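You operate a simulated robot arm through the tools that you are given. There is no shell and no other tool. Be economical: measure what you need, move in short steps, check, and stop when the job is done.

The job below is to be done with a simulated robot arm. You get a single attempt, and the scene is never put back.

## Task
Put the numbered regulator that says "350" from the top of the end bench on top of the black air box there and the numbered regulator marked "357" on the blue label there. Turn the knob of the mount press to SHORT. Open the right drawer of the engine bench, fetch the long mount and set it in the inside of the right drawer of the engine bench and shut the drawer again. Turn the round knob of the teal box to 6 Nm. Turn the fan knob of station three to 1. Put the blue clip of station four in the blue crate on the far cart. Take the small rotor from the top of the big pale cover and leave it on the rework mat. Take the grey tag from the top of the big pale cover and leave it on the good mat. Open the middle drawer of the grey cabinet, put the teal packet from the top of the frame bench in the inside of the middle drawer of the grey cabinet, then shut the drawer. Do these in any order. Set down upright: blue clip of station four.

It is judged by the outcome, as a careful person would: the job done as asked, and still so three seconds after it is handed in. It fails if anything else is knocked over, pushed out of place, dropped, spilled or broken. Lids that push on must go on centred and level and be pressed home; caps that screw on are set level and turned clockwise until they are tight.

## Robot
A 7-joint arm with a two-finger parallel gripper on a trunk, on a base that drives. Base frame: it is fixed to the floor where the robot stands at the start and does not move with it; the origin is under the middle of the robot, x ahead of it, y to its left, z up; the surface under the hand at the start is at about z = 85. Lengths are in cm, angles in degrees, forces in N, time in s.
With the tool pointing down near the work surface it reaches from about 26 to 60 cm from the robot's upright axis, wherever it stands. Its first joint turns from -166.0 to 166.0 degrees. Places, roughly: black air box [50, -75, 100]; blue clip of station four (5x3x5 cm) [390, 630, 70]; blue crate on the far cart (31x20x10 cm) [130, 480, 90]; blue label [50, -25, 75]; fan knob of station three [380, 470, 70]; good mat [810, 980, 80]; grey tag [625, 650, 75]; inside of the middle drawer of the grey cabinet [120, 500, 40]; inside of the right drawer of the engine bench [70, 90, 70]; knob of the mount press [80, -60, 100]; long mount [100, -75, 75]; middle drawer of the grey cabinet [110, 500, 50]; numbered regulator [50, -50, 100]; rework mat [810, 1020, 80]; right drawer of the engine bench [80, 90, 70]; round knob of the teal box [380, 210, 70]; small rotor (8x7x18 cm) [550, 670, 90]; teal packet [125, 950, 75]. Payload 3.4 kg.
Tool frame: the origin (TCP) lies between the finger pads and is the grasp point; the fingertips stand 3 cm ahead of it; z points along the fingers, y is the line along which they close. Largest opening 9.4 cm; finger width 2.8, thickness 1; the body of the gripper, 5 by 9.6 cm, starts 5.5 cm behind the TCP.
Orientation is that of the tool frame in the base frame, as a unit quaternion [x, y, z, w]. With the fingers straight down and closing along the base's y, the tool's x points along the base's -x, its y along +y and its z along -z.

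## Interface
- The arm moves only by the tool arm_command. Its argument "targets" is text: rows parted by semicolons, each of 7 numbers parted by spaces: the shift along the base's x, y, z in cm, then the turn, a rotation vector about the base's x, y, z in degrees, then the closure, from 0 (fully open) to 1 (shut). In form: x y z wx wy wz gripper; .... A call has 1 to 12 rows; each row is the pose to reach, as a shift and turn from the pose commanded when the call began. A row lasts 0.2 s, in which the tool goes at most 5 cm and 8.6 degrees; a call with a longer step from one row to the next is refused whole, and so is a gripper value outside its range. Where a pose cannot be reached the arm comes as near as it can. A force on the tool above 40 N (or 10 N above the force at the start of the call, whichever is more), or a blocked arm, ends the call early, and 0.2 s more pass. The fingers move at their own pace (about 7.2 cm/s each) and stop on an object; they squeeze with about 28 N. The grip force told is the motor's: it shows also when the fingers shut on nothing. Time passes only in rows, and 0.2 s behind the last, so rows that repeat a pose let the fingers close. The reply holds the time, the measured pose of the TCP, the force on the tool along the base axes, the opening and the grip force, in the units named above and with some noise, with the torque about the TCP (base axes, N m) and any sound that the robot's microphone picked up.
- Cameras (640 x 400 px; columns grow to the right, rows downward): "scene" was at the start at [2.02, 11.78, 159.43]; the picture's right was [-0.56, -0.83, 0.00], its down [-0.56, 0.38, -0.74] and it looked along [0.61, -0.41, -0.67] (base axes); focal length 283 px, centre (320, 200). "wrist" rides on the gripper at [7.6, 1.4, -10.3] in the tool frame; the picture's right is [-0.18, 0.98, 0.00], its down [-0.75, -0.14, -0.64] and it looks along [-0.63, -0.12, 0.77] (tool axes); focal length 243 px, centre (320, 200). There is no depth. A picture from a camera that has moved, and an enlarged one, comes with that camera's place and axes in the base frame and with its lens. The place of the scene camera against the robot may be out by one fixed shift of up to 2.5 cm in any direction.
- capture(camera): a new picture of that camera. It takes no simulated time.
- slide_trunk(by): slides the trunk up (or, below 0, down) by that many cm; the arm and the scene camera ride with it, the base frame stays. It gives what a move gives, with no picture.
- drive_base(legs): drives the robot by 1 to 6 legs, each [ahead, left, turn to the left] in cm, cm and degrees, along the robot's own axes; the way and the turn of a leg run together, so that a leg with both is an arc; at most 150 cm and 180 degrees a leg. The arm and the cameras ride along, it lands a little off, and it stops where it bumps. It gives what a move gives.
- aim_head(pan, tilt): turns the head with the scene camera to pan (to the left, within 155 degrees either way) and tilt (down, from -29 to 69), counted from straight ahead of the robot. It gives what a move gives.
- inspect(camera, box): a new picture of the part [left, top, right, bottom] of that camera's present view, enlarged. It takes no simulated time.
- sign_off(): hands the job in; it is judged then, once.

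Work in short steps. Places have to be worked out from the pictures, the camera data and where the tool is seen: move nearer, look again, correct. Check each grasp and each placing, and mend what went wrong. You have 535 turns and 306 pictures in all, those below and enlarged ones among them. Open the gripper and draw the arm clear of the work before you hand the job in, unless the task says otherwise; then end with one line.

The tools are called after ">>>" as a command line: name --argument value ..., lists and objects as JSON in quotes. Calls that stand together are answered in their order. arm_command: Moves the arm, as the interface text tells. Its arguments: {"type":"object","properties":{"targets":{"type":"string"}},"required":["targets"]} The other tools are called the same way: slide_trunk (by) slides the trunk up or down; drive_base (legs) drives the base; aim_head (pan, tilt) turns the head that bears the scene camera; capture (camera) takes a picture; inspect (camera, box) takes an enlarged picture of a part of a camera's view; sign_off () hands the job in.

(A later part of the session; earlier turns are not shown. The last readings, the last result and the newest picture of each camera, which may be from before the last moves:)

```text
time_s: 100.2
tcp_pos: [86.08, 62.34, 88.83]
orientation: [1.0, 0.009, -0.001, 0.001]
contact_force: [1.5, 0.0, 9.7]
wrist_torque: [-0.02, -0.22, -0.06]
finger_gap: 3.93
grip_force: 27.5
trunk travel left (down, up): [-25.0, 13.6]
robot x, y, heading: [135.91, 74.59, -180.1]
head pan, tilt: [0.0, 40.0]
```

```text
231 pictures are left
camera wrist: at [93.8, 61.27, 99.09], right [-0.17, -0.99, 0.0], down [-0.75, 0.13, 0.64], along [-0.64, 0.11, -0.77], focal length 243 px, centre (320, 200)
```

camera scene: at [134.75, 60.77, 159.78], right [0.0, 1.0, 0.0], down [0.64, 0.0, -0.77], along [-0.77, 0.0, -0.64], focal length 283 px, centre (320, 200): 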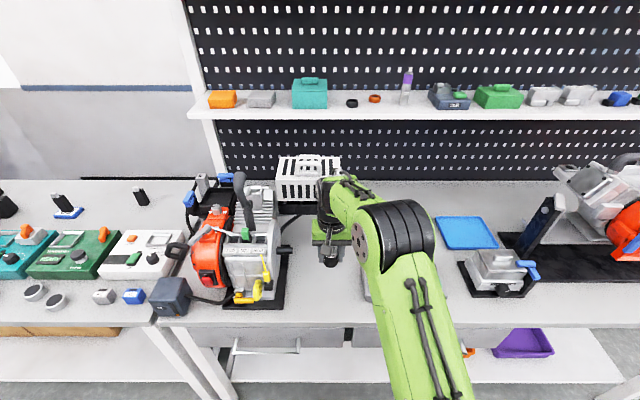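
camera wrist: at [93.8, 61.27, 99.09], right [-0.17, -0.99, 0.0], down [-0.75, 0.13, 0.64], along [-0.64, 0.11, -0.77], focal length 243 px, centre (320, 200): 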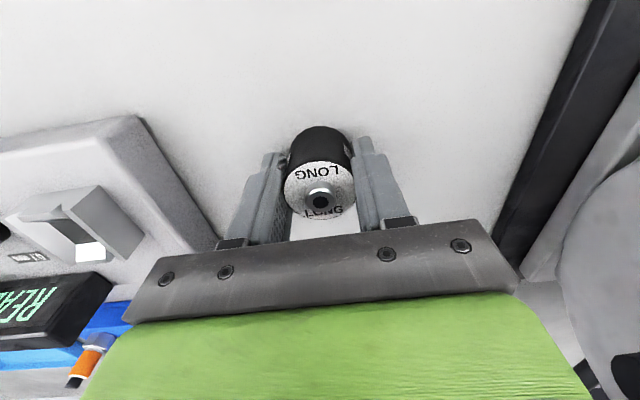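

Contact; release, rise and retract above the drawer's handle area.

>>> arm_command --targets "0 0 0.1 0 0 0 1; 0 0 0.1 0 0 0 0.6; 0 0 0.1 0 0 0 0.35; 0 0 0.1 0 0 0 0.35; 0 0 3.5 0 0 0 0.35; 0 0 8 0 0 0 0.2; 0 0 12.5 0 0 0 0; 3 3 15 0 0 0 0; 6 6 17 0 0 0 0; 9 9 19 0 0 0 0; 12 12 19 0 0 0 0; 15 15 19 0 0 0 0"

>>> arm_command --targets "2 3.5 0 0 0 0 0; 4 7 0 0 0 0 0; 5 11 0 0 0 0 0; 6 15 0 0 0 0 0"

>>> capture --camera "wrist"

>>> capture --camera "scene"

```text
time_s: 102.8
tcp_pos: [101.36, 77.4, 108.01]
orientation: [1.0, 0.01, -0.001, 0.0]
contact_force: [0.1, 0.6, -0.2]
wrist_torque: [-0.02, 0.01, 0.01]
finger_gap: 9.41
grip_force: 0.0
trunk travel left (down, up): [-25.0, 13.6]
robot x, y, heading: [136.11, 74.74, -179.8]
head pan, tilt: [0.0, 40.0]
```

```text
time_s: 103.8
tcp_pos: [107.01, 92.58, 107.82]
orientation: [1.0, 0.011, 0.0, 0.0]
contact_force: [0.1, -1.0, -0.6]
wrist_torque: [0.02, 0.02, -0.02]
finger_gap: 9.4
grip_force: 0.1
trunk travel left (down, up): [-25.0, 13.6]
robot x, y, heading: [136.16, 74.86, -179.6]
head pan, tilt: [0.0, 40.0]
```

```text
230 pictures are left
camera wrist: at [114.59, 91.37, 118.11], right [-0.16, -0.99, 0.0], down [-0.76, 0.13, 0.64], along [-0.63, 0.1, -0.77], focal length 243 px, centre (320, 200)
```

wrist: 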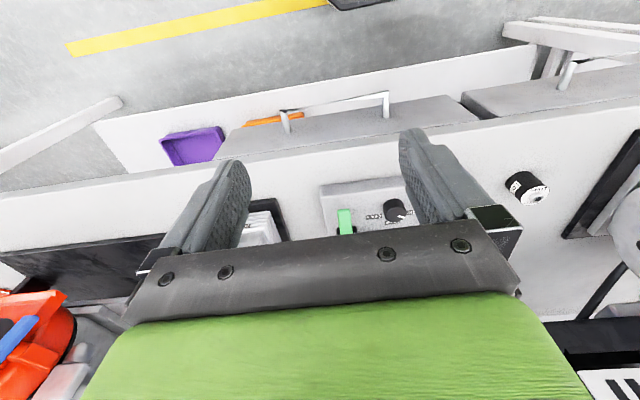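

```text
229 pictures are left
camera scene: at [134.82, 60.9, 159.8], right [0.0, 1.0, 0.0], down [0.64, 0.0, -0.77], along [-0.77, 0.0, -0.64], focal length 283 px, centre (320, 200)
```

scene: 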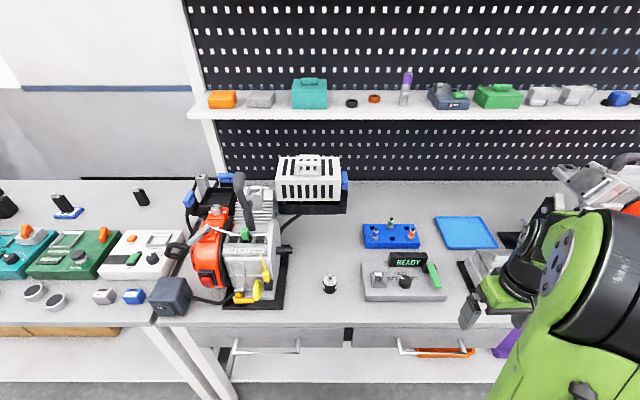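

The mount stands fine. Zoom on the right drawer's handle in both cameras.

>>> inspect --camera "wrist" --box '[230, 70, 430, 170]'

>>> inspect --camera "scene" --box '[340, 300, 500, 400]'

```text
3.20 times, centred on (330, 120) of wrist
camera zoom: at [114.59, 91.37, 118.11], right [-0.16, -0.99, 0.0], down [-0.76, 0.13, 0.64], along [-0.63, 0.1, -0.77], focal length 776 px, centre (288, 456)
```

zoom: 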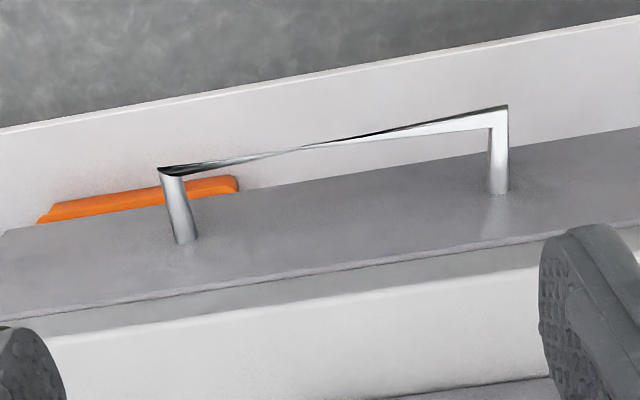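

```text
4.00 times, centred on (420, 350) of scene
camera zoom: at [134.82, 60.9, 159.8], right [0.0, 1.0, 0.0], down [0.64, 0.0, -0.77], along [-0.77, 0.0, -0.64], focal length 1133 px, centre (-80, -400)
```

zoom: 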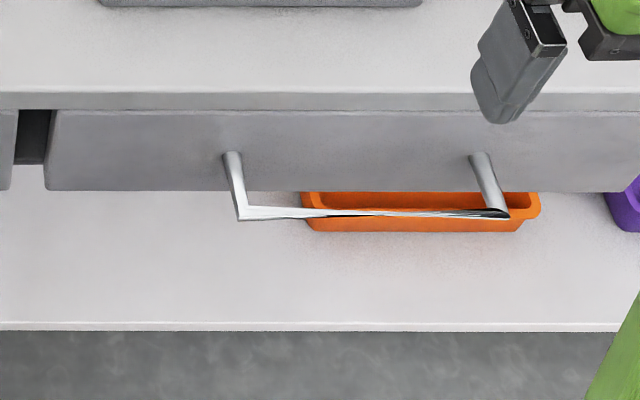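

Handle bar runs y 82.7–100 at x≈102, z≈78.7; drawer face x≈97.3. I'll hook both fingers behind the bar. First back the base 6 cm so I can do everything from one stand.

>>> drive_base --legs '[[-6, 0, 0]]'

>>> arm_command --targets "-4.5 0 0 0 0 0 0; -9 -0.5 0 0 0 0 0; -13 -1 0 0 0 0 0; -13 -1 -4 0 0 0 0; -13 -1 -8 0 0 0 0; -13 -1 -11 0 0 0 0; -13 -1 -11 0 0 0 0"

>>> capture --camera "wrist"

```text
time_s: 104.8
tcp_pos: [113.23, 92.36, 107.88]
orientation: [1.0, 0.008, -0.001, 0.0]
contact_force: [0.6, 0.9, 0.5]
wrist_torque: [-0.01, 0.04, -0.02]
finger_gap: 9.43
grip_force: 0.1
trunk travel left (down, up): [-25.0, 13.6]
robot x, y, heading: [142.19, 74.5, -179.7]
head pan, tilt: [0.0, 40.0]
```

```text
time_s: 106.4
tcp_pos: [99.96, 91.49, 96.7]
orientation: [1.0, 0.01, -0.001, 0.0]
contact_force: [0.6, -0.6, 0.0]
wrist_torque: [-0.01, -0.03, -0.03]
finger_gap: 9.4
grip_force: 0.0
trunk travel left (down, up): [-25.0, 13.6]
robot x, y, heading: [142.21, 74.83, -180.1]
head pan, tilt: [0.0, 40.0]
```

```text
226 pictures are left
camera wrist: at [107.62, 90.31, 107.02], right [-0.16, -0.99, 0.0], down [-0.76, 0.13, 0.64], along [-0.63, 0.11, -0.77], focal length 243 px, centre (320, 200)
```

wrist: 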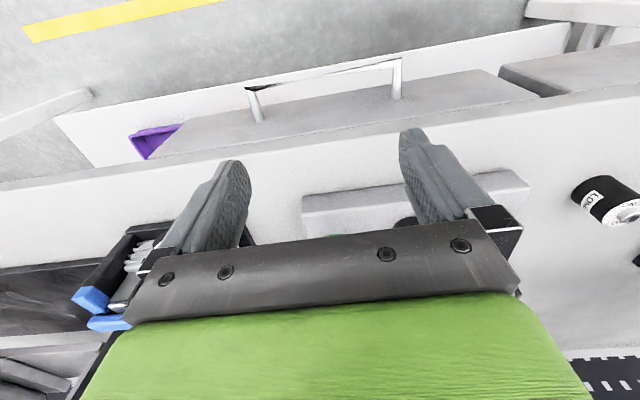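

Descend behind the bar at x≈99.3.

>>> arm_command --targets "-0.7 0 -4.5 0 0 0 0; -0.7 0 -9 0 0 0 0; -0.7 0 -12.5 0 0 0 0; -0.7 0 -15 0 0 0 0; -0.7 0 -16 0 0 0 0"

>>> capture --camera "wrist"

```text
time_s: 107.6
tcp_pos: [99.26, 91.34, 80.83]
orientation: [1.0, 0.01, 0.0, 0.0]
contact_force: [-0.5, 0.6, -0.8]
wrist_torque: [0.02, 0.02, 0.03]
finger_gap: 9.38
grip_force: 0.1
trunk travel left (down, up): [-25.0, 13.6]
robot x, y, heading: [142.01, 74.61, -180.1]
head pan, tilt: [0.0, 40.0]
```

```text
225 pictures are left
camera wrist: at [106.87, 90.18, 91.09], right [-0.17, -0.99, 0.0], down [-0.76, 0.13, 0.64], along [-0.63, 0.11, -0.77], focal length 243 px, centre (320, 200)
```

wrist: 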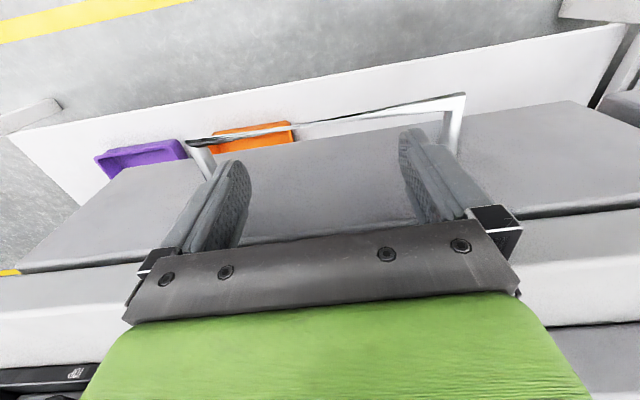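

Tips are behind the bar. Lower a bit more and pull toward the robot.

>>> arm_command --targets "0 0 -0.4 0 0 0 0; 1.2 0 -0.4 0 0 0 0; 2.4 0 -0.4 0 0 0 0; 4 0 -0.4 0 0 0 0; 6 0 -0.4 0 0 0 0"

>>> capture --camera "wrist"

```text
time_s: 108.8
tcp_pos: [105.35, 91.4, 80.48]
orientation: [1.0, 0.009, 0.0, 0.0]
contact_force: [0.6, 0.5, -0.5]
wrist_torque: [0.01, 0.02, 0.01]
finger_gap: 9.41
grip_force: 0.0
trunk travel left (down, up): [-25.0, 13.6]
robot x, y, heading: [142.21, 74.76, -179.8]
head pan, tilt: [0.0, 40.0]
```

```text
224 pictures are left
camera wrist: at [112.95, 90.27, 90.73], right [-0.16, -0.99, 0.0], down [-0.76, 0.13, 0.64], along [-0.63, 0.11, -0.77], focal length 243 px, centre (320, 200)
```

wrist: 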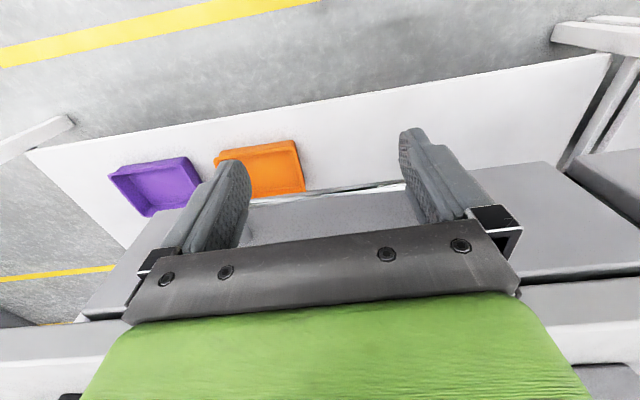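

The fingers passed above the bar: wrist-only triangulation puts it at x≈100.8, z≈75.7. There the palm would foul the bench, so I'll turn the hand 90° and tilt it to grip the bar. Rise and turn first.

>>> arm_command --targets "0.5 0 3 0 0 -8 0; 1 0 6 0 0 -16 0; 1.5 0 9 0 0 -24 0; 2 0 12 0 0 -32 0; 2 0 14 0 0 -40 0.3; 2 0 14 0 0 -48 0.6; 2 0 14 0 0 -56 0.68; 2 0 14 0 0 -64 0.68; 2 0 14 0 0 -72 0.68; 2 0 14 0 0 -80 0.68; 2 0 14 0 0 -88 0.68; 2 0 14 0 0 -90 0.68"

```text
time_s: 111.4
tcp_pos: [107.06, 91.35, 94.51]
orientation: [0.714, -0.7, 0.001, 0.0]
contact_force: [0.1, 0.4, -0.9]
wrist_torque: [-0.01, -0.03, -0.02]
finger_gap: 3.02
grip_force: 0.0
trunk travel left (down, up): [-25.0, 13.6]
robot x, y, heading: [141.93, 75.0, -179.9]
head pan, tilt: [0.0, 40.0]
```

Now tilt the hand 40° so the body leans toward the robot.

>>> arm_command --targets "1 0 0 0 8 0 0.68; 2 0 0 0 16 0 0.68; 2 0 0 0 24 0 0.68; 2 0 0 0 32 0 0.68; 2 0 0 0 40 0 0.68; 2 0 0 0 40 0 0.68"

>>> capture --camera "wrist"

>>> capture --camera "scene"

```text
time_s: 112.8
tcp_pos: [109.23, 91.34, 94.46]
orientation: [0.671, -0.658, -0.246, 0.239]
contact_force: [0.1, -0.6, 0.0]
wrist_torque: [0.0, -0.01, -0.02]
finger_gap: 3.02
grip_force: 0.1
trunk travel left (down, up): [-25.0, 13.6]
robot x, y, heading: [142.29, 74.57, -180.0]
head pan, tilt: [0.0, 40.0]
```

```text
223 pictures are left
camera wrist: at [114.78, 83.86, 103.13], right [-0.75, 0.16, 0.64], down [0.51, 0.76, 0.41], along [-0.41, 0.63, -0.65], focal length 243 px, centre (320, 200)
```

wrist: 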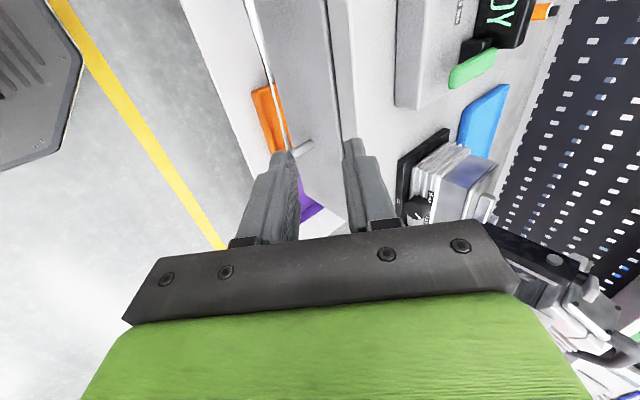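

```text
222 pictures are left
camera scene: at [140.76, 60.72, 159.78], right [0.0, 1.0, 0.0], down [0.64, 0.0, -0.77], along [-0.77, 0.0, -0.64], focal length 283 px, centre (320, 200)
```

scene: 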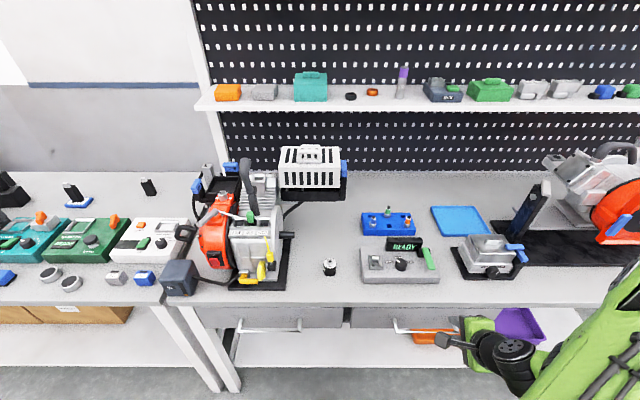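

Move down to the pre-grip point on the approach line.

>>> arm_command --targets "-0.5 0 -4 0 0 0 0.68; -1 0 -8 0 0 0 0.68; -3 0 -11.5 0 0 0 0.68; -4.5 0 -13.5 0 0 0 0.68; -4.5 0 -13.5 0 0 0 0.68"

>>> capture --camera "wrist"

```text
time_s: 114.0
tcp_pos: [104.57, 91.45, 80.71]
orientation: [0.671, -0.658, -0.244, 0.24]
contact_force: [0.2, -0.4, 0.1]
wrist_torque: [0.03, 0.01, 0.01]
finger_gap: 3.03
grip_force: 0.2
trunk travel left (down, up): [-25.0, 13.6]
robot x, y, heading: [142.48, 74.74, -179.9]
head pan, tilt: [0.0, 40.0]
```

```text
221 pictures are left
camera wrist: at [110.13, 83.97, 89.48], right [-0.76, 0.16, 0.63], down [0.51, 0.76, 0.41], along [-0.41, 0.63, -0.66], focal length 243 px, centre (320, 200)
```

wrist: 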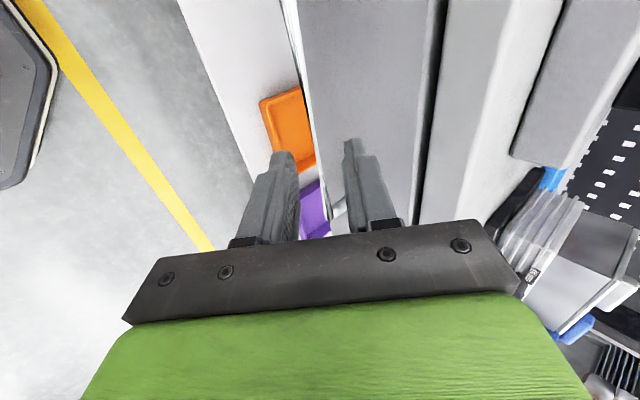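

The bar lies between the fingers in view. Advance along the approach and close.

>>> arm_command --targets "-1.3 0 -1.6 0 0 0 0.68; -2.4 0 -3 0 0 0 0.68; -3.3 0 -4.2 0 0 0 0.68; -3.3 0 -4.2 0 0 0 0.68"

>>> capture --camera "wrist"

```text
time_s: 115.0
tcp_pos: [101.23, 91.5, 76.69]
orientation: [0.671, -0.658, -0.244, 0.239]
contact_force: [0.2, 0.2, -0.4]
wrist_torque: [0.0, 0.03, -0.01]
finger_gap: 3.02
grip_force: 0.0
trunk travel left (down, up): [-25.0, 13.6]
robot x, y, heading: [142.1, 75.11, -179.7]
head pan, tilt: [0.0, 40.0]
```

```text
220 pictures are left
camera wrist: at [106.81, 83.95, 85.37], right [-0.76, 0.17, 0.63], down [0.51, 0.76, 0.41], along [-0.41, 0.63, -0.66], focal length 243 px, centre (320, 200)
```

wrist: 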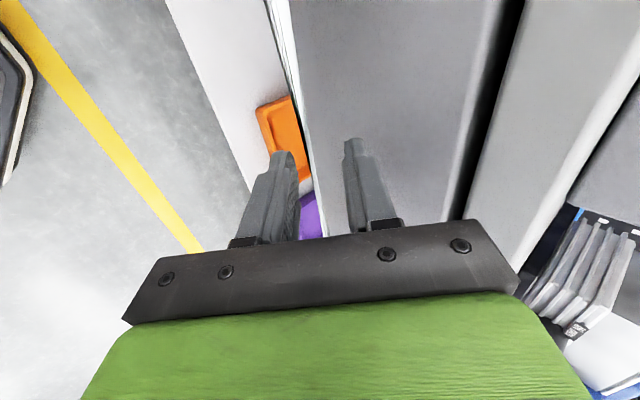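

Close the fingers on the bar.

>>> arm_command --targets "0 0 0 0 0 0 0.85; 0 0 0 0 0 0 1; 0 0 0 0 0 0 1; 0 0 0 0 0 0 1"

>>> capture --camera "wrist"

```text
time_s: 116.0
tcp_pos: [101.44, 91.55, 76.42]
orientation: [0.672, -0.659, -0.24, 0.237]
contact_force: [19.2, -2.2, -30.4]
wrist_torque: [-0.73, -0.68, -1.22]
finger_gap: 1.4
grip_force: 45.1
trunk travel left (down, up): [-25.0, 13.6]
robot x, y, heading: [142.19, 75.01, -179.6]
head pan, tilt: [0.0, 40.0]
```

```text
219 pictures are left
camera wrist: at [107.04, 83.99, 85.17], right [-0.76, 0.17, 0.63], down [0.51, 0.76, 0.41], along [-0.41, 0.63, -0.66], focal length 243 px, centre (320, 200)
```

wrist: 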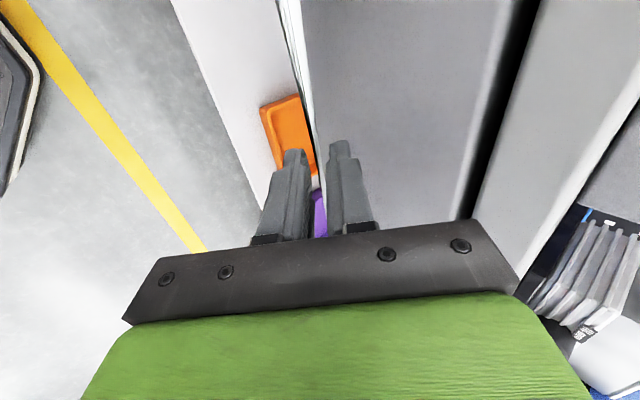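

Gripped (gap 1.4). Relax the side load and pull +x.

>>> arm_command --targets "0.4 0 -0.4 0 0 0 1; 2 0 -0.4 0 0 0 1; 4 0 -0.4 0 0 0 1; 6 0 -0.4 0 0 0 1; 8 0 -0.4 0 0 0 1; 10 0 -0.4 0 0 0 1; 12 0 -0.4 0 0 0 1"

>>> capture --camera "scene"

```text
time_s: 117.6
tcp_pos: [113.64, 91.51, 76.36]
orientation: [0.67, -0.659, -0.244, 0.239]
contact_force: [1.0, -2.3, 4.8]
wrist_torque: [-0.63, 0.01, -1.38]
finger_gap: 1.39
grip_force: 44.5
trunk travel left (down, up): [-25.0, 13.6]
robot x, y, heading: [142.31, 74.89, -179.7]
head pan, tilt: [0.0, 40.0]
```

```text
218 pictures are left
camera scene: at [140.93, 60.76, 159.78], right [0.0, 1.0, 0.0], down [0.64, 0.0, -0.77], along [-0.77, 0.0, -0.64], focal length 283 px, centre (320, 200)
```

scene: 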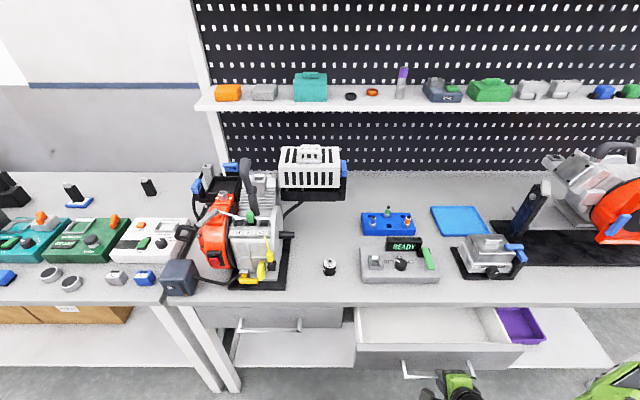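

Drawer open ~12 cm, empty inside. Release, back off up, and un-tilt.

>>> arm_command --targets "0 0 0 0 0 0 0.8; 0 0 0 0 0 0 0.68; 0 0 0 0 0 0 0.6; 1.3 0 1.6 0 0 0 0.6; 2.5 0 3.2 0 0 0 0.6; 3 0 6.5 0 0 0 0.6; 3 0 10.5 0 -8 0 0.6; 2 0 14.5 0 -16 0 0.6; 1 0 18.5 0 -24 0 0.5; 0 0 22 0 -32 0 0.3; -2 0 25 0 -40 0 0; -2 0 28 0 -40 0 0"

>>> arm_command --targets "0 0 0 0 0 8 0; 0 0 0 0 0 16 0; -1 -3 0 0 0 24 0; -3 -6 0 0 0 32 0; -6 -9 0 0 0 40 0; -9 -12 0 0 0 48 0; -12 -15 0 0 0 56 0; -15 -18 0 0 0 64 0; -18 -21 0 0 0 72 0; -21 -24 0 0 0 80 0; -23.5 -27 0 0 0 88 0; -25 -29 0 0 0 89 0"

>>> capture --camera "wrist"

```text
time_s: 120.2
tcp_pos: [111.61, 91.42, 104.3]
orientation: [0.714, -0.7, -0.001, -0.001]
contact_force: [-0.3, 0.9, 0.2]
wrist_torque: [0.02, 0.0, 0.0]
finger_gap: 9.43
grip_force: 0.1
out of reach, approached as far as the arm can: row 7, 8
trunk travel left (down, up): [-25.0, 13.6]
robot x, y, heading: [142.04, 75.06, -179.9]
head pan, tilt: [0.0, 40.0]
```

```text
time_s: 122.8
tcp_pos: [86.42, 62.32, 104.28]
orientation: [1.0, 0.002, 0.0, -0.001]
contact_force: [-0.2, -0.5, 0.2]
wrist_torque: [-0.02, -0.03, 0.0]
finger_gap: 9.39
grip_force: 0.1
trunk travel left (down, up): [-25.0, 13.6]
robot x, y, heading: [142.06, 74.69, -180.3]
head pan, tilt: [0.0, 40.0]
```

```text
217 pictures are left
camera wrist: at [93.91, 61.04, 114.62], right [-0.18, -0.98, 0.0], down [-0.76, 0.14, 0.64], along [-0.63, 0.12, -0.77], focal length 243 px, centre (320, 200)
```

wrist: 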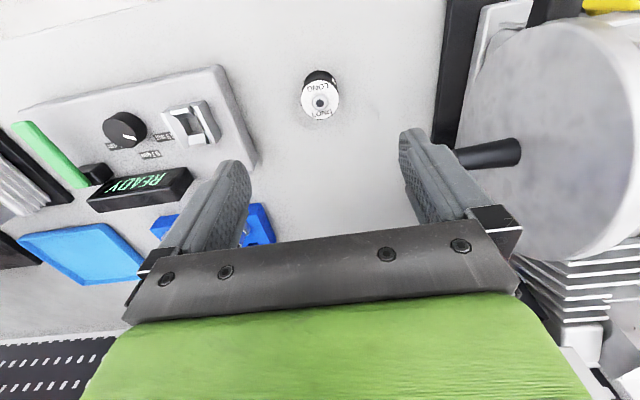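

Aligned with the mount. Descend, grip, lift.

>>> arm_command --targets "-0.1 0.1 -4.5 0 0 0 0.2; -0.1 0.1 -9 0 0 0 0.35; -0.1 0.1 -13 0 0 0 0.35; -0.1 0.1 -15.4 0 0 0 0.35; -0.1 0.1 -15.4 0 0 0 0.6; -0.1 0.1 -15.4 0 0 0 1; -0.1 0.1 -15.4 0 0 0 1; -0.1 0.1 -15.4 0 0 0 1; -0.1 0.1 -12 0 0 0 1; -0.1 0.1 -8 0 0 0 1; -0.1 0.1 -4 0 0 0 1; -0.1 0.1 0 0 0 0 1"

>>> arm_command --targets "2.5 3.5 0 0 0 0 1; 5 7 0 0 0 0 1; 7.5 10.5 0 0 0 0 1; 10 14 0 0 0 0 1; 12.5 17.5 0 0 0 0 1; 15 21 0 0 0 0 1; 16.2 23 0 0 0 0 1; 16.2 23 0 0 0 0 1"

>>> capture --camera "wrist"

```text
time_s: 125.4
tcp_pos: [86.42, 62.63, 104.27]
orientation: [1.0, 0.001, 0.0, 0.0]
contact_force: [0.4, 1.0, -0.1]
wrist_torque: [0.0, -0.01, -0.03]
finger_gap: 4.14
grip_force: 27.2
trunk travel left (down, up): [-25.0, 13.6]
robot x, y, heading: [142.39, 74.74, -179.9]
head pan, tilt: [0.0, 40.0]
```

```text
time_s: 127.2
tcp_pos: [102.64, 85.48, 104.2]
orientation: [1.0, 0.001, 0.0, 0.0]
contact_force: [-0.4, -0.4, -0.6]
wrist_torque: [0.0, -0.01, 0.02]
finger_gap: 4.19
grip_force: 28.0
trunk travel left (down, up): [-25.0, 13.6]
robot x, y, heading: [142.22, 74.69, -179.7]
head pan, tilt: [0.0, 40.0]
```

```text
216 pictures are left
camera wrist: at [110.29, 84.21, 114.51], right [-0.18, -0.98, 0.0], down [-0.75, 0.14, 0.64], along [-0.63, 0.12, -0.77], focal length 243 px, centre (320, 200)
```

wrist: 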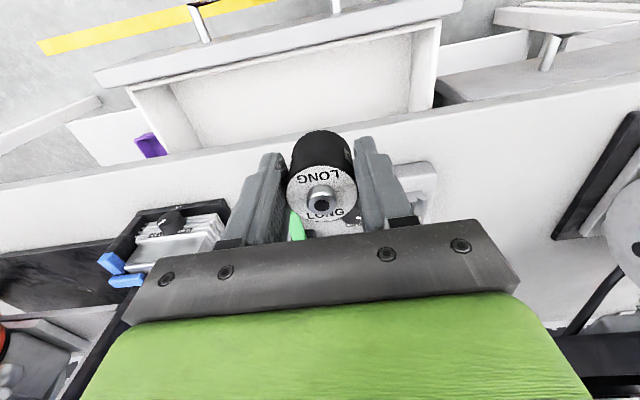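

Compartment spans y≈73–109, x≈97–106. Go to [102,90] and lower in gradually.

>>> arm_command --targets "-0.5 4.4 0 0 0 0 1; -0.6 4.4 -4.5 0 0 0 1; -0.6 4.4 -9 0 0 0 1; -0.6 4.4 -13.5 0 0 0 1; -0.6 4.4 -18 0 0 0 1; -0.6 4.4 -22 0 0 0 1; -0.6 4.4 -23.5 0 0 0 1"

>>> capture --camera "wrist"

>>> capture --camera "scene"

```text
time_s: 128.8
tcp_pos: [101.87, 89.89, 80.71]
orientation: [1.0, 0.002, -0.001, 0.0]
contact_force: [0.2, 0.5, -0.7]
wrist_torque: [0.03, 0.0, -0.04]
finger_gap: 4.19
grip_force: 28.1
trunk travel left (down, up): [-25.0, 13.6]
robot x, y, heading: [142.11, 74.67, -179.9]
head pan, tilt: [0.0, 40.0]
```

```text
215 pictures are left
camera wrist: at [109.5, 88.62, 91.02], right [-0.18, -0.98, 0.0], down [-0.75, 0.14, 0.64], along [-0.63, 0.12, -0.77], focal length 243 px, centre (320, 200)
```

wrist: 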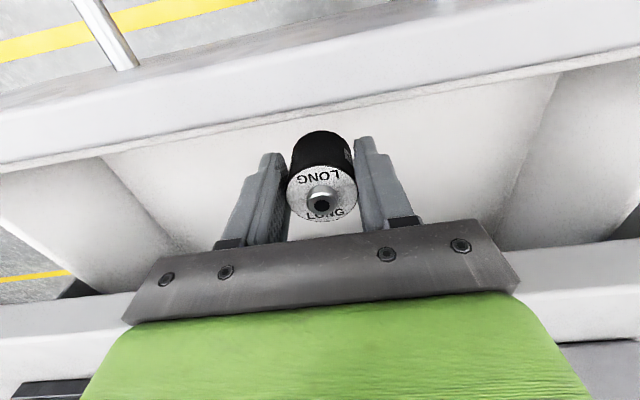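

```text
214 pictures are left
camera scene: at [140.79, 60.82, 159.79], right [0.0, 1.0, 0.0], down [0.64, 0.0, -0.77], along [-0.77, 0.0, -0.64], focal length 283 px, centre (320, 200)
```

scene: 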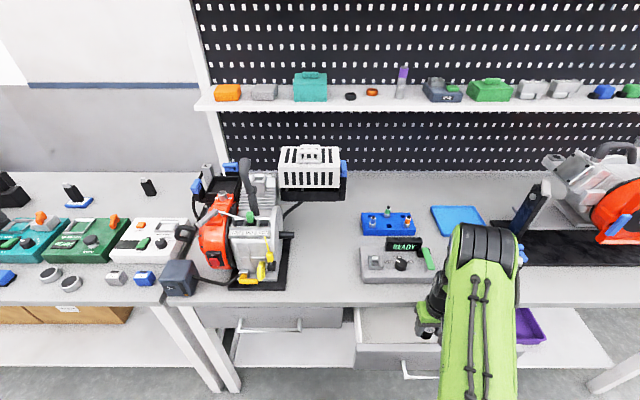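

Going well; continue lowering.

>>> arm_command --targets "0 0 -1 0 0 0 1; 0 0 -2 0 0 0 1; 0 0 -3 0 0 0 1"

>>> capture --camera "wrist"

```text
time_s: 129.6
tcp_pos: [101.82, 90.03, 77.69]
orientation: [1.0, 0.0, -0.001, 0.0]
contact_force: [0.1, 0.1, -0.8]
wrist_torque: [0.0, 0.02, 0.02]
finger_gap: 4.19
grip_force: 28.2
trunk travel left (down, up): [-25.0, 13.6]
robot x, y, heading: [141.83, 74.82, -179.6]
head pan, tilt: [0.0, 40.0]
```

```text
213 pictures are left
camera wrist: at [109.5, 88.68, 88.09], right [-0.18, -0.98, 0.0], down [-0.75, 0.14, 0.64], along [-0.63, 0.12, -0.77], focal length 243 px, centre (320, 200)
```

wrist: 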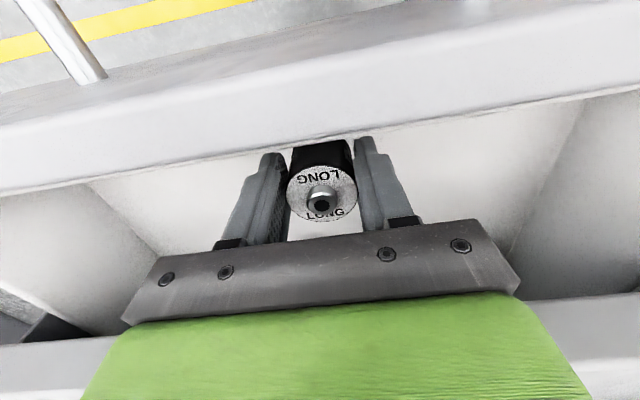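

>>> arm_command --targets "0 0 -0.5 0 0 0 1; 0 0 -1 0 0 0 1; 0 0 -1.5 0 0 0 1"

```text
time_s: 130.4
tcp_pos: [102.02, 89.92, 76.26]
orientation: [1.0, 0.001, 0.0, 0.0]
contact_force: [0.0, 0.5, -1.6]
wrist_torque: [0.04, -0.03, 0.0]
finger_gap: 4.18
grip_force: 27.9
trunk travel left (down, up): [-25.0, 13.6]
robot x, y, heading: [142.35, 74.85, -180.1]
head pan, tilt: [0.0, 40.0]
```

>>> arm_command --targets "0 0 -0.4 0 0 0 1; 0 0 -0.8 0 0 0 1; 0 0 -1.2 0 0 0 1"

```text
time_s: 131.2
tcp_pos: [101.82, 90.02, 75.04]
orientation: [1.0, 0.0, 0.001, 0.0]
contact_force: [-0.2, 0.4, -1.7]
wrist_torque: [0.0, 0.02, 0.0]
finger_gap: 4.14
grip_force: 27.5
trunk travel left (down, up): [-25.0, 13.6]
robot x, y, heading: [142.43, 74.79, -180.0]
head pan, tilt: [0.0, 40.0]
```

>>> arm_command --targets "0 0 -0.4 0 0 0 1; 0 0 -0.8 0 0 0 1"

>>> capture --camera "wrist"

```text
time_s: 131.8
tcp_pos: [101.94, 89.93, 74.45]
orientation: [1.0, 0.001, -0.002, 0.001]
contact_force: [0.2, -0.7, 13.0]
wrist_torque: [-0.03, -0.03, 0.0]
finger_gap: 4.19
grip_force: 28.0
trunk travel left (down, up): [-25.0, 13.6]
robot x, y, heading: [141.94, 74.91, -180.0]
head pan, tilt: [0.0, 40.0]
```

```text
212 pictures are left
camera wrist: at [109.53, 88.7, 84.73], right [-0.18, -0.98, 0.0], down [-0.75, 0.14, 0.64], along [-0.63, 0.12, -0.76], focal length 243 px, centre (320, 200)
```

wrist: 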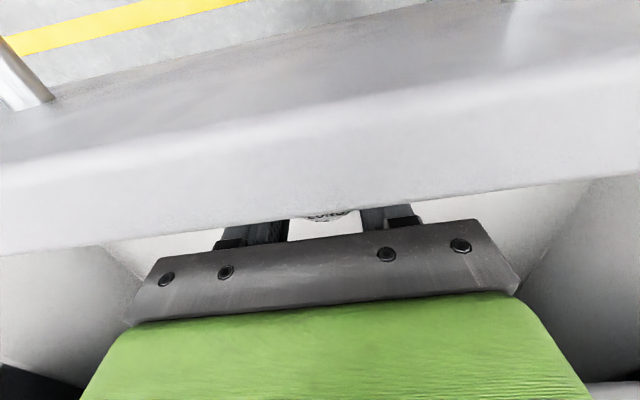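

Contact with the drawer floor. Release and rise straight up.

>>> arm_command --targets "0 0 0.2 0 0 0 1; 0 0 0.2 0 0 0 0.7; 0 0 0.2 0 0 0 0.3; 0 0 0.2 0 0 0 0.3; 0 0 3 0 0 0 0.3; 0 0 7 0 0 0 0.3; 0 0 11 0 0 0 0.3; 0 0 15 0 0 0 0.3; 0 0 19 0 0 0 0.3; 0 0 23 0 0 0 0.3; 0 0 26 0 0 0 0.3"

>>> capture --camera "wrist"

```text
time_s: 134.2
tcp_pos: [101.86, 89.67, 100.7]
orientation: [1.0, 0.001, 0.001, 0.0]
contact_force: [0.4, -0.2, 0.2]
wrist_torque: [0.02, -0.02, 0.0]
finger_gap: 6.58
grip_force: 0.0
trunk travel left (down, up): [-25.0, 13.6]
robot x, y, heading: [142.33, 74.61, -180.0]
head pan, tilt: [0.0, 40.0]
```

```text
211 pictures are left
camera wrist: at [109.51, 88.45, 110.97], right [-0.18, -0.98, 0.0], down [-0.75, 0.14, 0.64], along [-0.63, 0.12, -0.77], focal length 243 px, centre (320, 200)
```

wrist: 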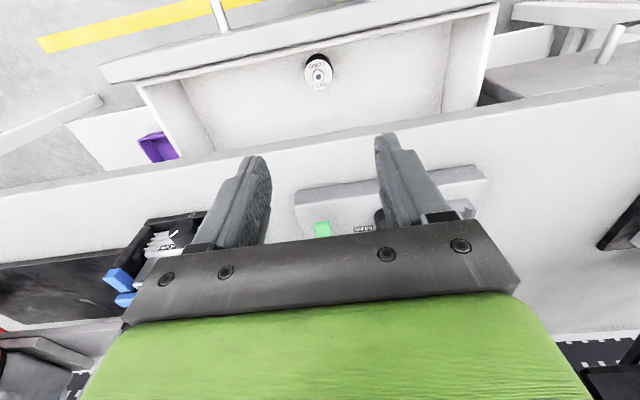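

The mount stands in the drawer. Now go in front of the handle bar and push it shut.

>>> arm_command --targets "4.5 0.3 0 0 0 0 0.3; 9 0.8 0 0 0 0 0.3; 13 1.3 0 0 0 0 0.3; 15.8 1.5 0 0 0 0 0.3; 15.8 1.5 -4.5 0 0 0 0.3; 15.8 1.5 -9 0 0 0 0.3; 15.8 1.5 -13.5 0 0 0 0.3; 15.8 1.5 -18 0 0 0 0.3"

>>> capture --camera "wrist"

```text
time_s: 136.0
tcp_pos: [117.75, 91.37, 82.12]
orientation: [1.0, 0.001, 0.0, 0.0]
contact_force: [-0.2, -1.1, 0.1]
wrist_torque: [0.0, -0.03, 0.0]
finger_gap: 6.57
grip_force: 0.1
trunk travel left (down, up): [-25.0, 13.6]
robot x, y, heading: [142.13, 75.05, -179.9]
head pan, tilt: [0.0, 40.0]
```

```text
210 pictures are left
camera wrist: at [125.4, 90.07, 92.39], right [-0.18, -0.98, 0.0], down [-0.75, 0.14, 0.64], along [-0.63, 0.12, -0.77], focal length 243 px, centre (320, 200)
```

wrist: 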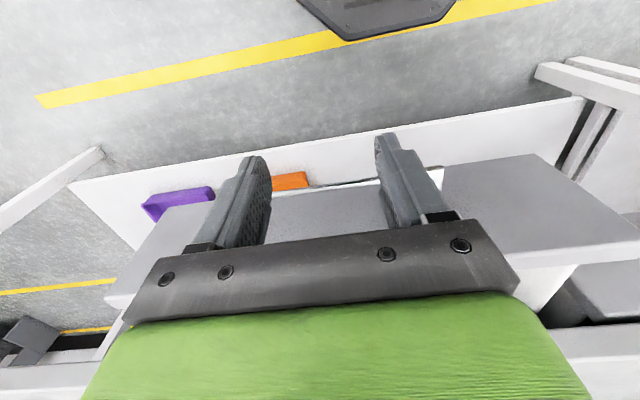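

>>> arm_command --targets "0 0 -4 0 0 0 0.3; 0 0 -6.2 0 0 0 0.3; -2 0 -6.2 0 0 0 0.3; -4 0 -6.2 0 0 0 0.3; -6 0 -6.2 0 0 0 0.3; -8 0 -6.2 0 0 0 0.3; -10 0 -6.2 0 0 0 0.3; -12 0 -6.2 0 0 0 0.3; -13.5 0 -6.2 0 0 0 0.3; -14.5 0 -6.2 0 0 0 0.3; -15.2 0 -6.2 0 0 0 0.3"

>>> capture --camera "scene"

```text
time_s: 138.4
tcp_pos: [102.44, 91.49, 76.14]
orientation: [1.0, 0.001, 0.0, 0.0]
contact_force: [-0.8, 0.3, 0.5]
wrist_torque: [-0.02, 0.01, -0.06]
finger_gap: 6.59
grip_force: 0.0
trunk travel left (down, up): [-25.0, 13.6]
robot x, y, heading: [142.11, 74.78, -179.9]
head pan, tilt: [0.0, 40.0]
```

```text
209 pictures are left
camera scene: at [140.78, 60.8, 159.79], right [0.0, 1.0, 0.0], down [0.64, 0.0, -0.77], along [-0.77, 0.0, -0.64], focal length 283 px, centre (320, 200)
```

scene: 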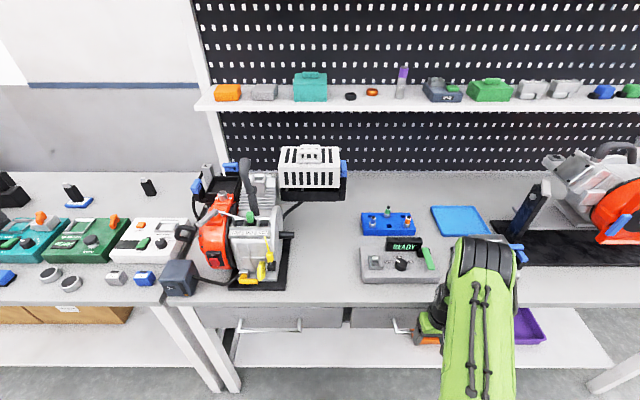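

Push slightly more until it resists.

>>> arm_command --targets "-0.5 0 0 0 0 0 0.3; -1 0 0 0 0 0 0.3; -1.4 0 0 0 0 0 0.3"

>>> inspect --camera "scene" --box '[230, 290, 450, 370]'

```text
time_s: 139.1
tcp_pos: [102.51, 91.52, 76.05]
orientation: [1.0, -0.001, 0.014, 0.001]
contact_force: [11.7, -0.5, 6.0]
wrist_torque: [-0.2, -0.02, 0.41]
finger_gap: 6.58
grip_force: 0.2
trunk travel left (down, up): [-25.0, 13.6]
robot x, y, heading: [142.48, 74.7, -179.8]
head pan, tilt: [0.0, 40.0]
stopped in row 3: the force on the tool passed its limit at 42 N (the readings are from after the stop); the commanded pose is now the measured one
```

```text
2.91 times, centred on (340, 330) of scene
camera zoom: at [140.92, 60.76, 159.8], right [0.0, 1.0, 0.0], down [0.64, 0.0, -0.77], along [-0.77, 0.0, -0.64], focal length 824 px, centre (262, -178)
```

zoom: 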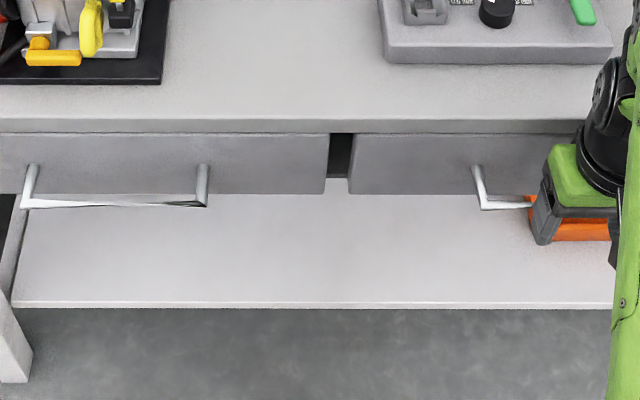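

Shut and flush. Back off, tuck up, move away from the bench and turn to the line.

>>> arm_command --targets "3 0 0 0 0 0 0.3; 6 0 3 0 0 0 0; 8 0 7 0 0 0 0; 9 -2 11 0 0 0 0; 9 -4 15 0 0 0 0; 9 -6 19 0 0 0 0; 9 -8 23 0 0 0 0; 9 -10 27 0 0 0 0; 9 -12 31 0 0 0 0; 9 -14 35 0 0 0 0; 9 -16 39 0 0 0 0; 9 -17 43 0 0 0 0"

>>> drive_base --legs '[[-45, 0, 0], [0, 0, 180]]'

>>> aim_head --pan 10 --tilt 25

>>> capture --camera "scene"

>>> aim_head --pan 65 --tilt 25

>>> capture --camera "scene"

```text
time_s: 141.7
tcp_pos: [111.3, 74.52, 118.83]
orientation: [1.0, 0.0, 0.012, 0.002]
contact_force: [0.2, 0.0, 0.8]
wrist_torque: [0.0, -0.01, -0.01]
finger_gap: 9.39
grip_force: 0.0
trunk travel left (down, up): [-25.0, 13.6]
robot x, y, heading: [141.93, 74.77, -180.0]
head pan, tilt: [0.0, 40.0]
```

```text
time_s: 151.8
tcp_pos: [218.61, 75.58, 118.75]
orientation: [-0.012, 1.0, 0.0, -0.01]
contact_force: [0.4, 0.0, -0.5]
wrist_torque: [0.0, 0.02, -0.01]
finger_gap: 9.41
grip_force: 0.2
trunk travel left (down, up): [-25.0, 13.6]
robot x, y, heading: [187.4, 74.8, 1.4]
head pan, tilt: [0.0, 40.0]
```

```text
time_s: 152.6
tcp_pos: [218.61, 75.59, 118.74]
orientation: [-0.012, 1.0, 0.001, -0.01]
contact_force: [0.6, 1.0, 0.0]
wrist_torque: [0.01, 0.02, 0.0]
finger_gap: 9.4
grip_force: 0.2
trunk travel left (down, up): [-25.0, 13.6]
robot x, y, heading: [187.38, 74.21, 1.7]
head pan, tilt: [10.0, 25.0]
```

```text
207 pictures are left
camera scene: at [191.33, 92.81, 162.11], right [0.2, -0.98, 0.0], down [-0.41, -0.08, -0.91], along [0.89, 0.18, -0.42], focal length 283 px, centre (320, 200)
```

scene: 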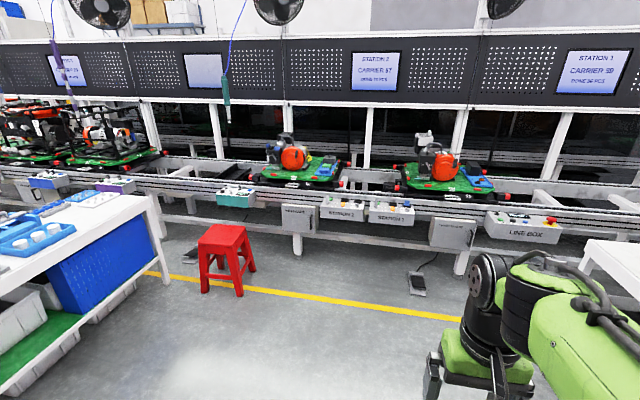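

```text
time_s: 153.9
tcp_pos: [218.53, 75.59, 118.83]
orientation: [-0.011, 1.0, 0.001, -0.011]
contact_force: [0.0, 0.1, -0.3]
wrist_torque: [-0.01, -0.01, -0.03]
finger_gap: 9.38
grip_force: 0.1
trunk travel left (down, up): [-25.0, 13.6]
robot x, y, heading: [187.87, 75.09, 1.5]
head pan, tilt: [65.0, 25.0]
```

```text
206 pictures are left
camera scene: at [185.99, 99.43, 162.12], right [0.92, -0.4, 0.0], down [-0.17, -0.39, -0.91], along [0.36, 0.83, -0.42], focal length 283 px, centre (320, 200)
```

scene: 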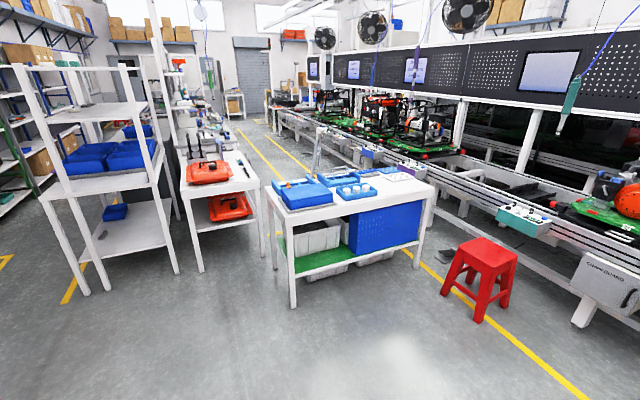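

The teal box is at ≈[376,198], with a red stool in front (x 346–378, y 190–218). I drive to (328,155), beside the stool, and look.

>>> drive_base --legs '[[140, -3, -1.5], [0, 78, 0]]'

>>> aim_head --pan 25 --tilt 45

>>> capture --camera "scene"

>>> capture --camera "wrist"

```text
time_s: 164.6
tcp_pos: [354.6, 154.1, 118.8]
orientation: [-0.019, 1.0, 0.0, -0.01]
contact_force: [0.4, 0.0, 0.2]
wrist_torque: [0.0, 0.03, 0.02]
finger_gap: 9.4
grip_force: 0.1
trunk travel left (down, up): [-25.0, 13.6]
robot x, y, heading: [323.56, 152.45, 2.2]
head pan, tilt: [65.0, 25.0]
```

```text
time_s: 165.6
tcp_pos: [354.59, 153.95, 118.85]
orientation: [-0.018, 1.0, 0.001, -0.01]
contact_force: [0.2, -0.2, 0.3]
wrist_torque: [-0.03, 0.0, -0.04]
finger_gap: 9.39
grip_force: 0.0
trunk travel left (down, up): [-25.0, 13.6]
robot x, y, heading: [323.63, 152.59, 2.4]
head pan, tilt: [25.0, 45.0]
```

```text
205 pictures are left
camera scene: at [325.33, 172.59, 159.06], right [0.46, -0.89, 0.0], down [-0.63, -0.32, -0.71], along [0.63, 0.32, -0.71], focal length 283 px, centre (320, 200)
```

scene: 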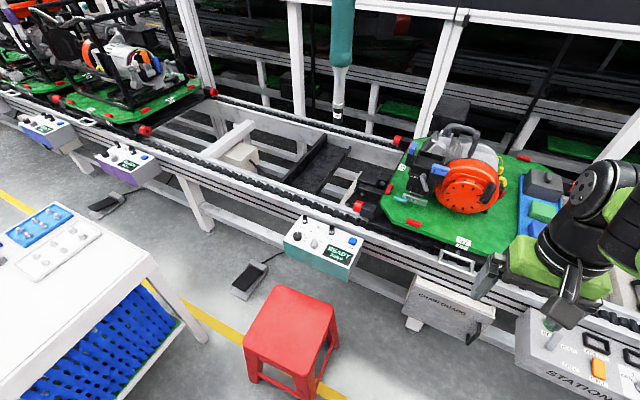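

```text
204 pictures are left
camera wrist: at [347.1, 155.28, 129.26], right [0.15, 0.99, 0.0], down [0.77, -0.11, 0.63], along [0.62, -0.09, -0.78], focal length 243 px, centre (320, 200)
```

wrist: 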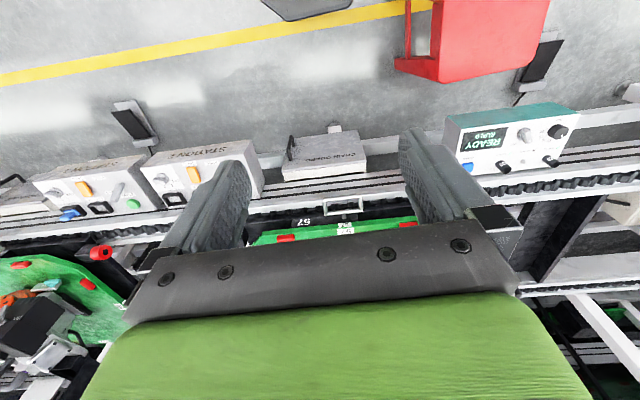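

>>> inspect --camera "scene" --box '[270, 200, 380, 280]'

>>> inspect --camera "wrist" --box '[430, 90, 590, 190]'

```text
5.00 times, centred on (325, 240) of scene
camera zoom: at [325.33, 172.59, 159.06], right [0.46, -0.89, 0.0], down [-0.63, -0.32, -0.71], along [0.63, 0.32, -0.71], focal length 1417 px, centre (295, 0)
```

zoom: 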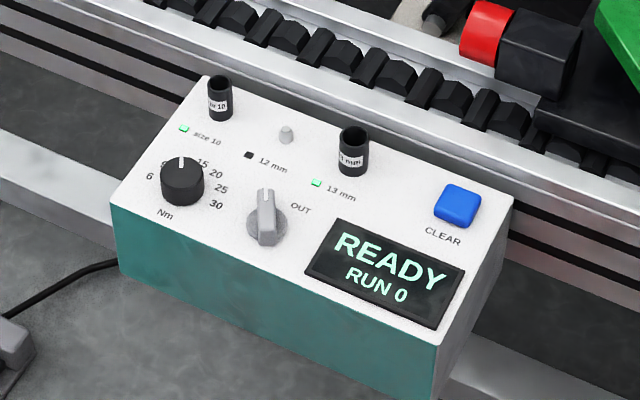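

```text
4.00 times, centred on (510, 140) of wrist
camera zoom: at [347.1, 155.28, 129.26], right [0.15, 0.99, 0.0], down [0.77, -0.11, 0.63], along [0.62, -0.09, -0.78], focal length 970 px, centre (-440, 440)
```

zoom: 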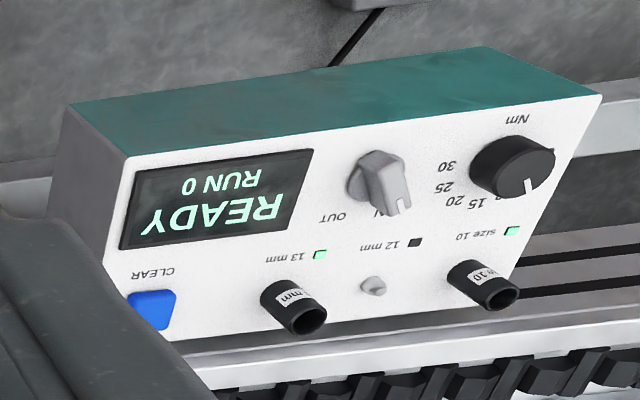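

The round knob's pointer is near 12–15; "6" is at its left. The knob is at ≈[380,210,~72]. I drive to about (348,158), and turn 43° left to face it.

>>> drive_base --legs '[[24, 4, 0], [0, 0, 42]]'

>>> capture --camera "wrist"

>>> aim_head --pan -5 --tilt 55

>>> capture --camera "scene"

```text
time_s: 167.1
tcp_pos: [370.8, 157.24, 118.73]
orientation: [-0.015, 1.0, -0.001, -0.013]
contact_force: [1.4, 0.7, -0.2]
wrist_torque: [-0.04, 0.08, 0.03]
finger_gap: 9.4
grip_force: 0.1
trunk travel left (down, up): [-25.0, 13.6]
robot x, y, heading: [339.16, 155.77, 2.3]
head pan, tilt: [25.0, 45.0]
stopped in leg 1: the robot was blocked; the commanded pose is now the measured one
```

```text
201 pictures are left
camera wrist: at [363.38, 158.47, 129.16], right [0.15, 0.99, 0.0], down [0.77, -0.12, 0.62], along [0.61, -0.1, -0.78], focal length 243 px, centre (320, 200)
```

wrist: 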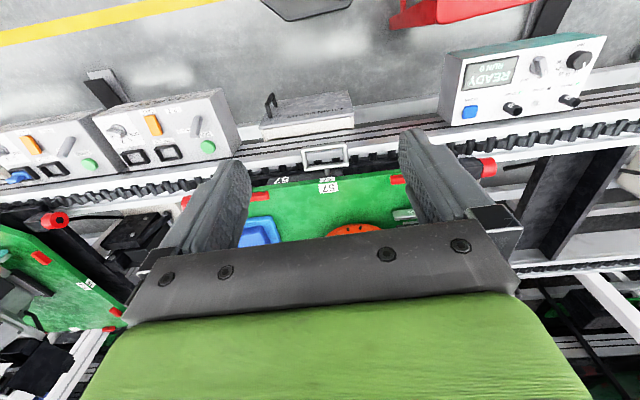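

```text
time_s: 168.0
tcp_pos: [370.19, 157.11, 118.76]
orientation: [-0.014, 1.0, 0.0, -0.01]
contact_force: [-0.7, 1.0, -0.2]
wrist_torque: [0.01, -0.03, -0.02]
finger_gap: 9.4
grip_force: 0.0
trunk travel left (down, up): [-25.0, 13.6]
robot x, y, heading: [339.24, 155.74, 2.2]
head pan, tilt: [-5.0, 55.0]
```

```text
200 pictures are left
camera scene: at [341.11, 171.73, 157.72], right [-0.05, -1.0, 0.0], down [-0.82, 0.04, -0.57], along [0.57, -0.03, -0.82], focal length 283 px, centre (320, 200)
```

scene: 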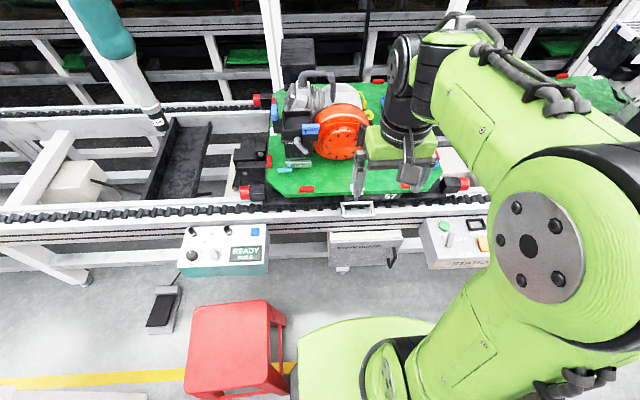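

Blocked at x=339; stool unmoved. I back off a little and look down at what it touched.

>>> drive_base --legs '[[-3, -1, 0]]'

>>> aim_head --pan 20 --tilt 69

>>> capture --camera "scene"

```text
time_s: 168.9
tcp_pos: [367.27, 155.87, 118.8]
orientation: [-0.015, 1.0, 0.001, -0.01]
contact_force: [-0.1, -0.8, -0.4]
wrist_torque: [0.0, -0.01, 0.0]
finger_gap: 9.4
grip_force: 0.1
trunk travel left (down, up): [-25.0, 13.6]
robot x, y, heading: [335.92, 154.69, 1.8]
head pan, tilt: [-5.0, 55.0]
```

```text
time_s: 169.8
tcp_pos: [367.42, 155.87, 118.9]
orientation: [-0.014, 1.0, 0.0, -0.009]
contact_force: [-0.1, 0.5, 0.8]
wrist_torque: [0.0, 0.02, 0.01]
finger_gap: 9.42
grip_force: 0.1
trunk travel left (down, up): [-25.0, 13.6]
robot x, y, heading: [336.54, 154.79, 2.1]
head pan, tilt: [20.0, 68.8]
```

```text
199 pictures are left
camera scene: at [336.09, 173.11, 156.18], right [0.37, -0.93, 0.0], down [-0.86, -0.35, -0.36], along [0.34, 0.14, -0.93], focal length 283 px, centre (320, 200)
```

scene: 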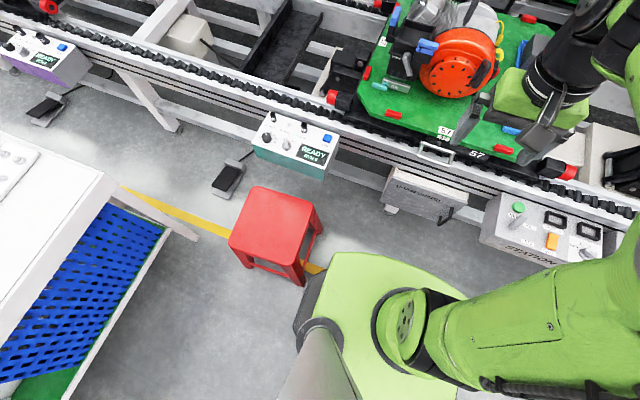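

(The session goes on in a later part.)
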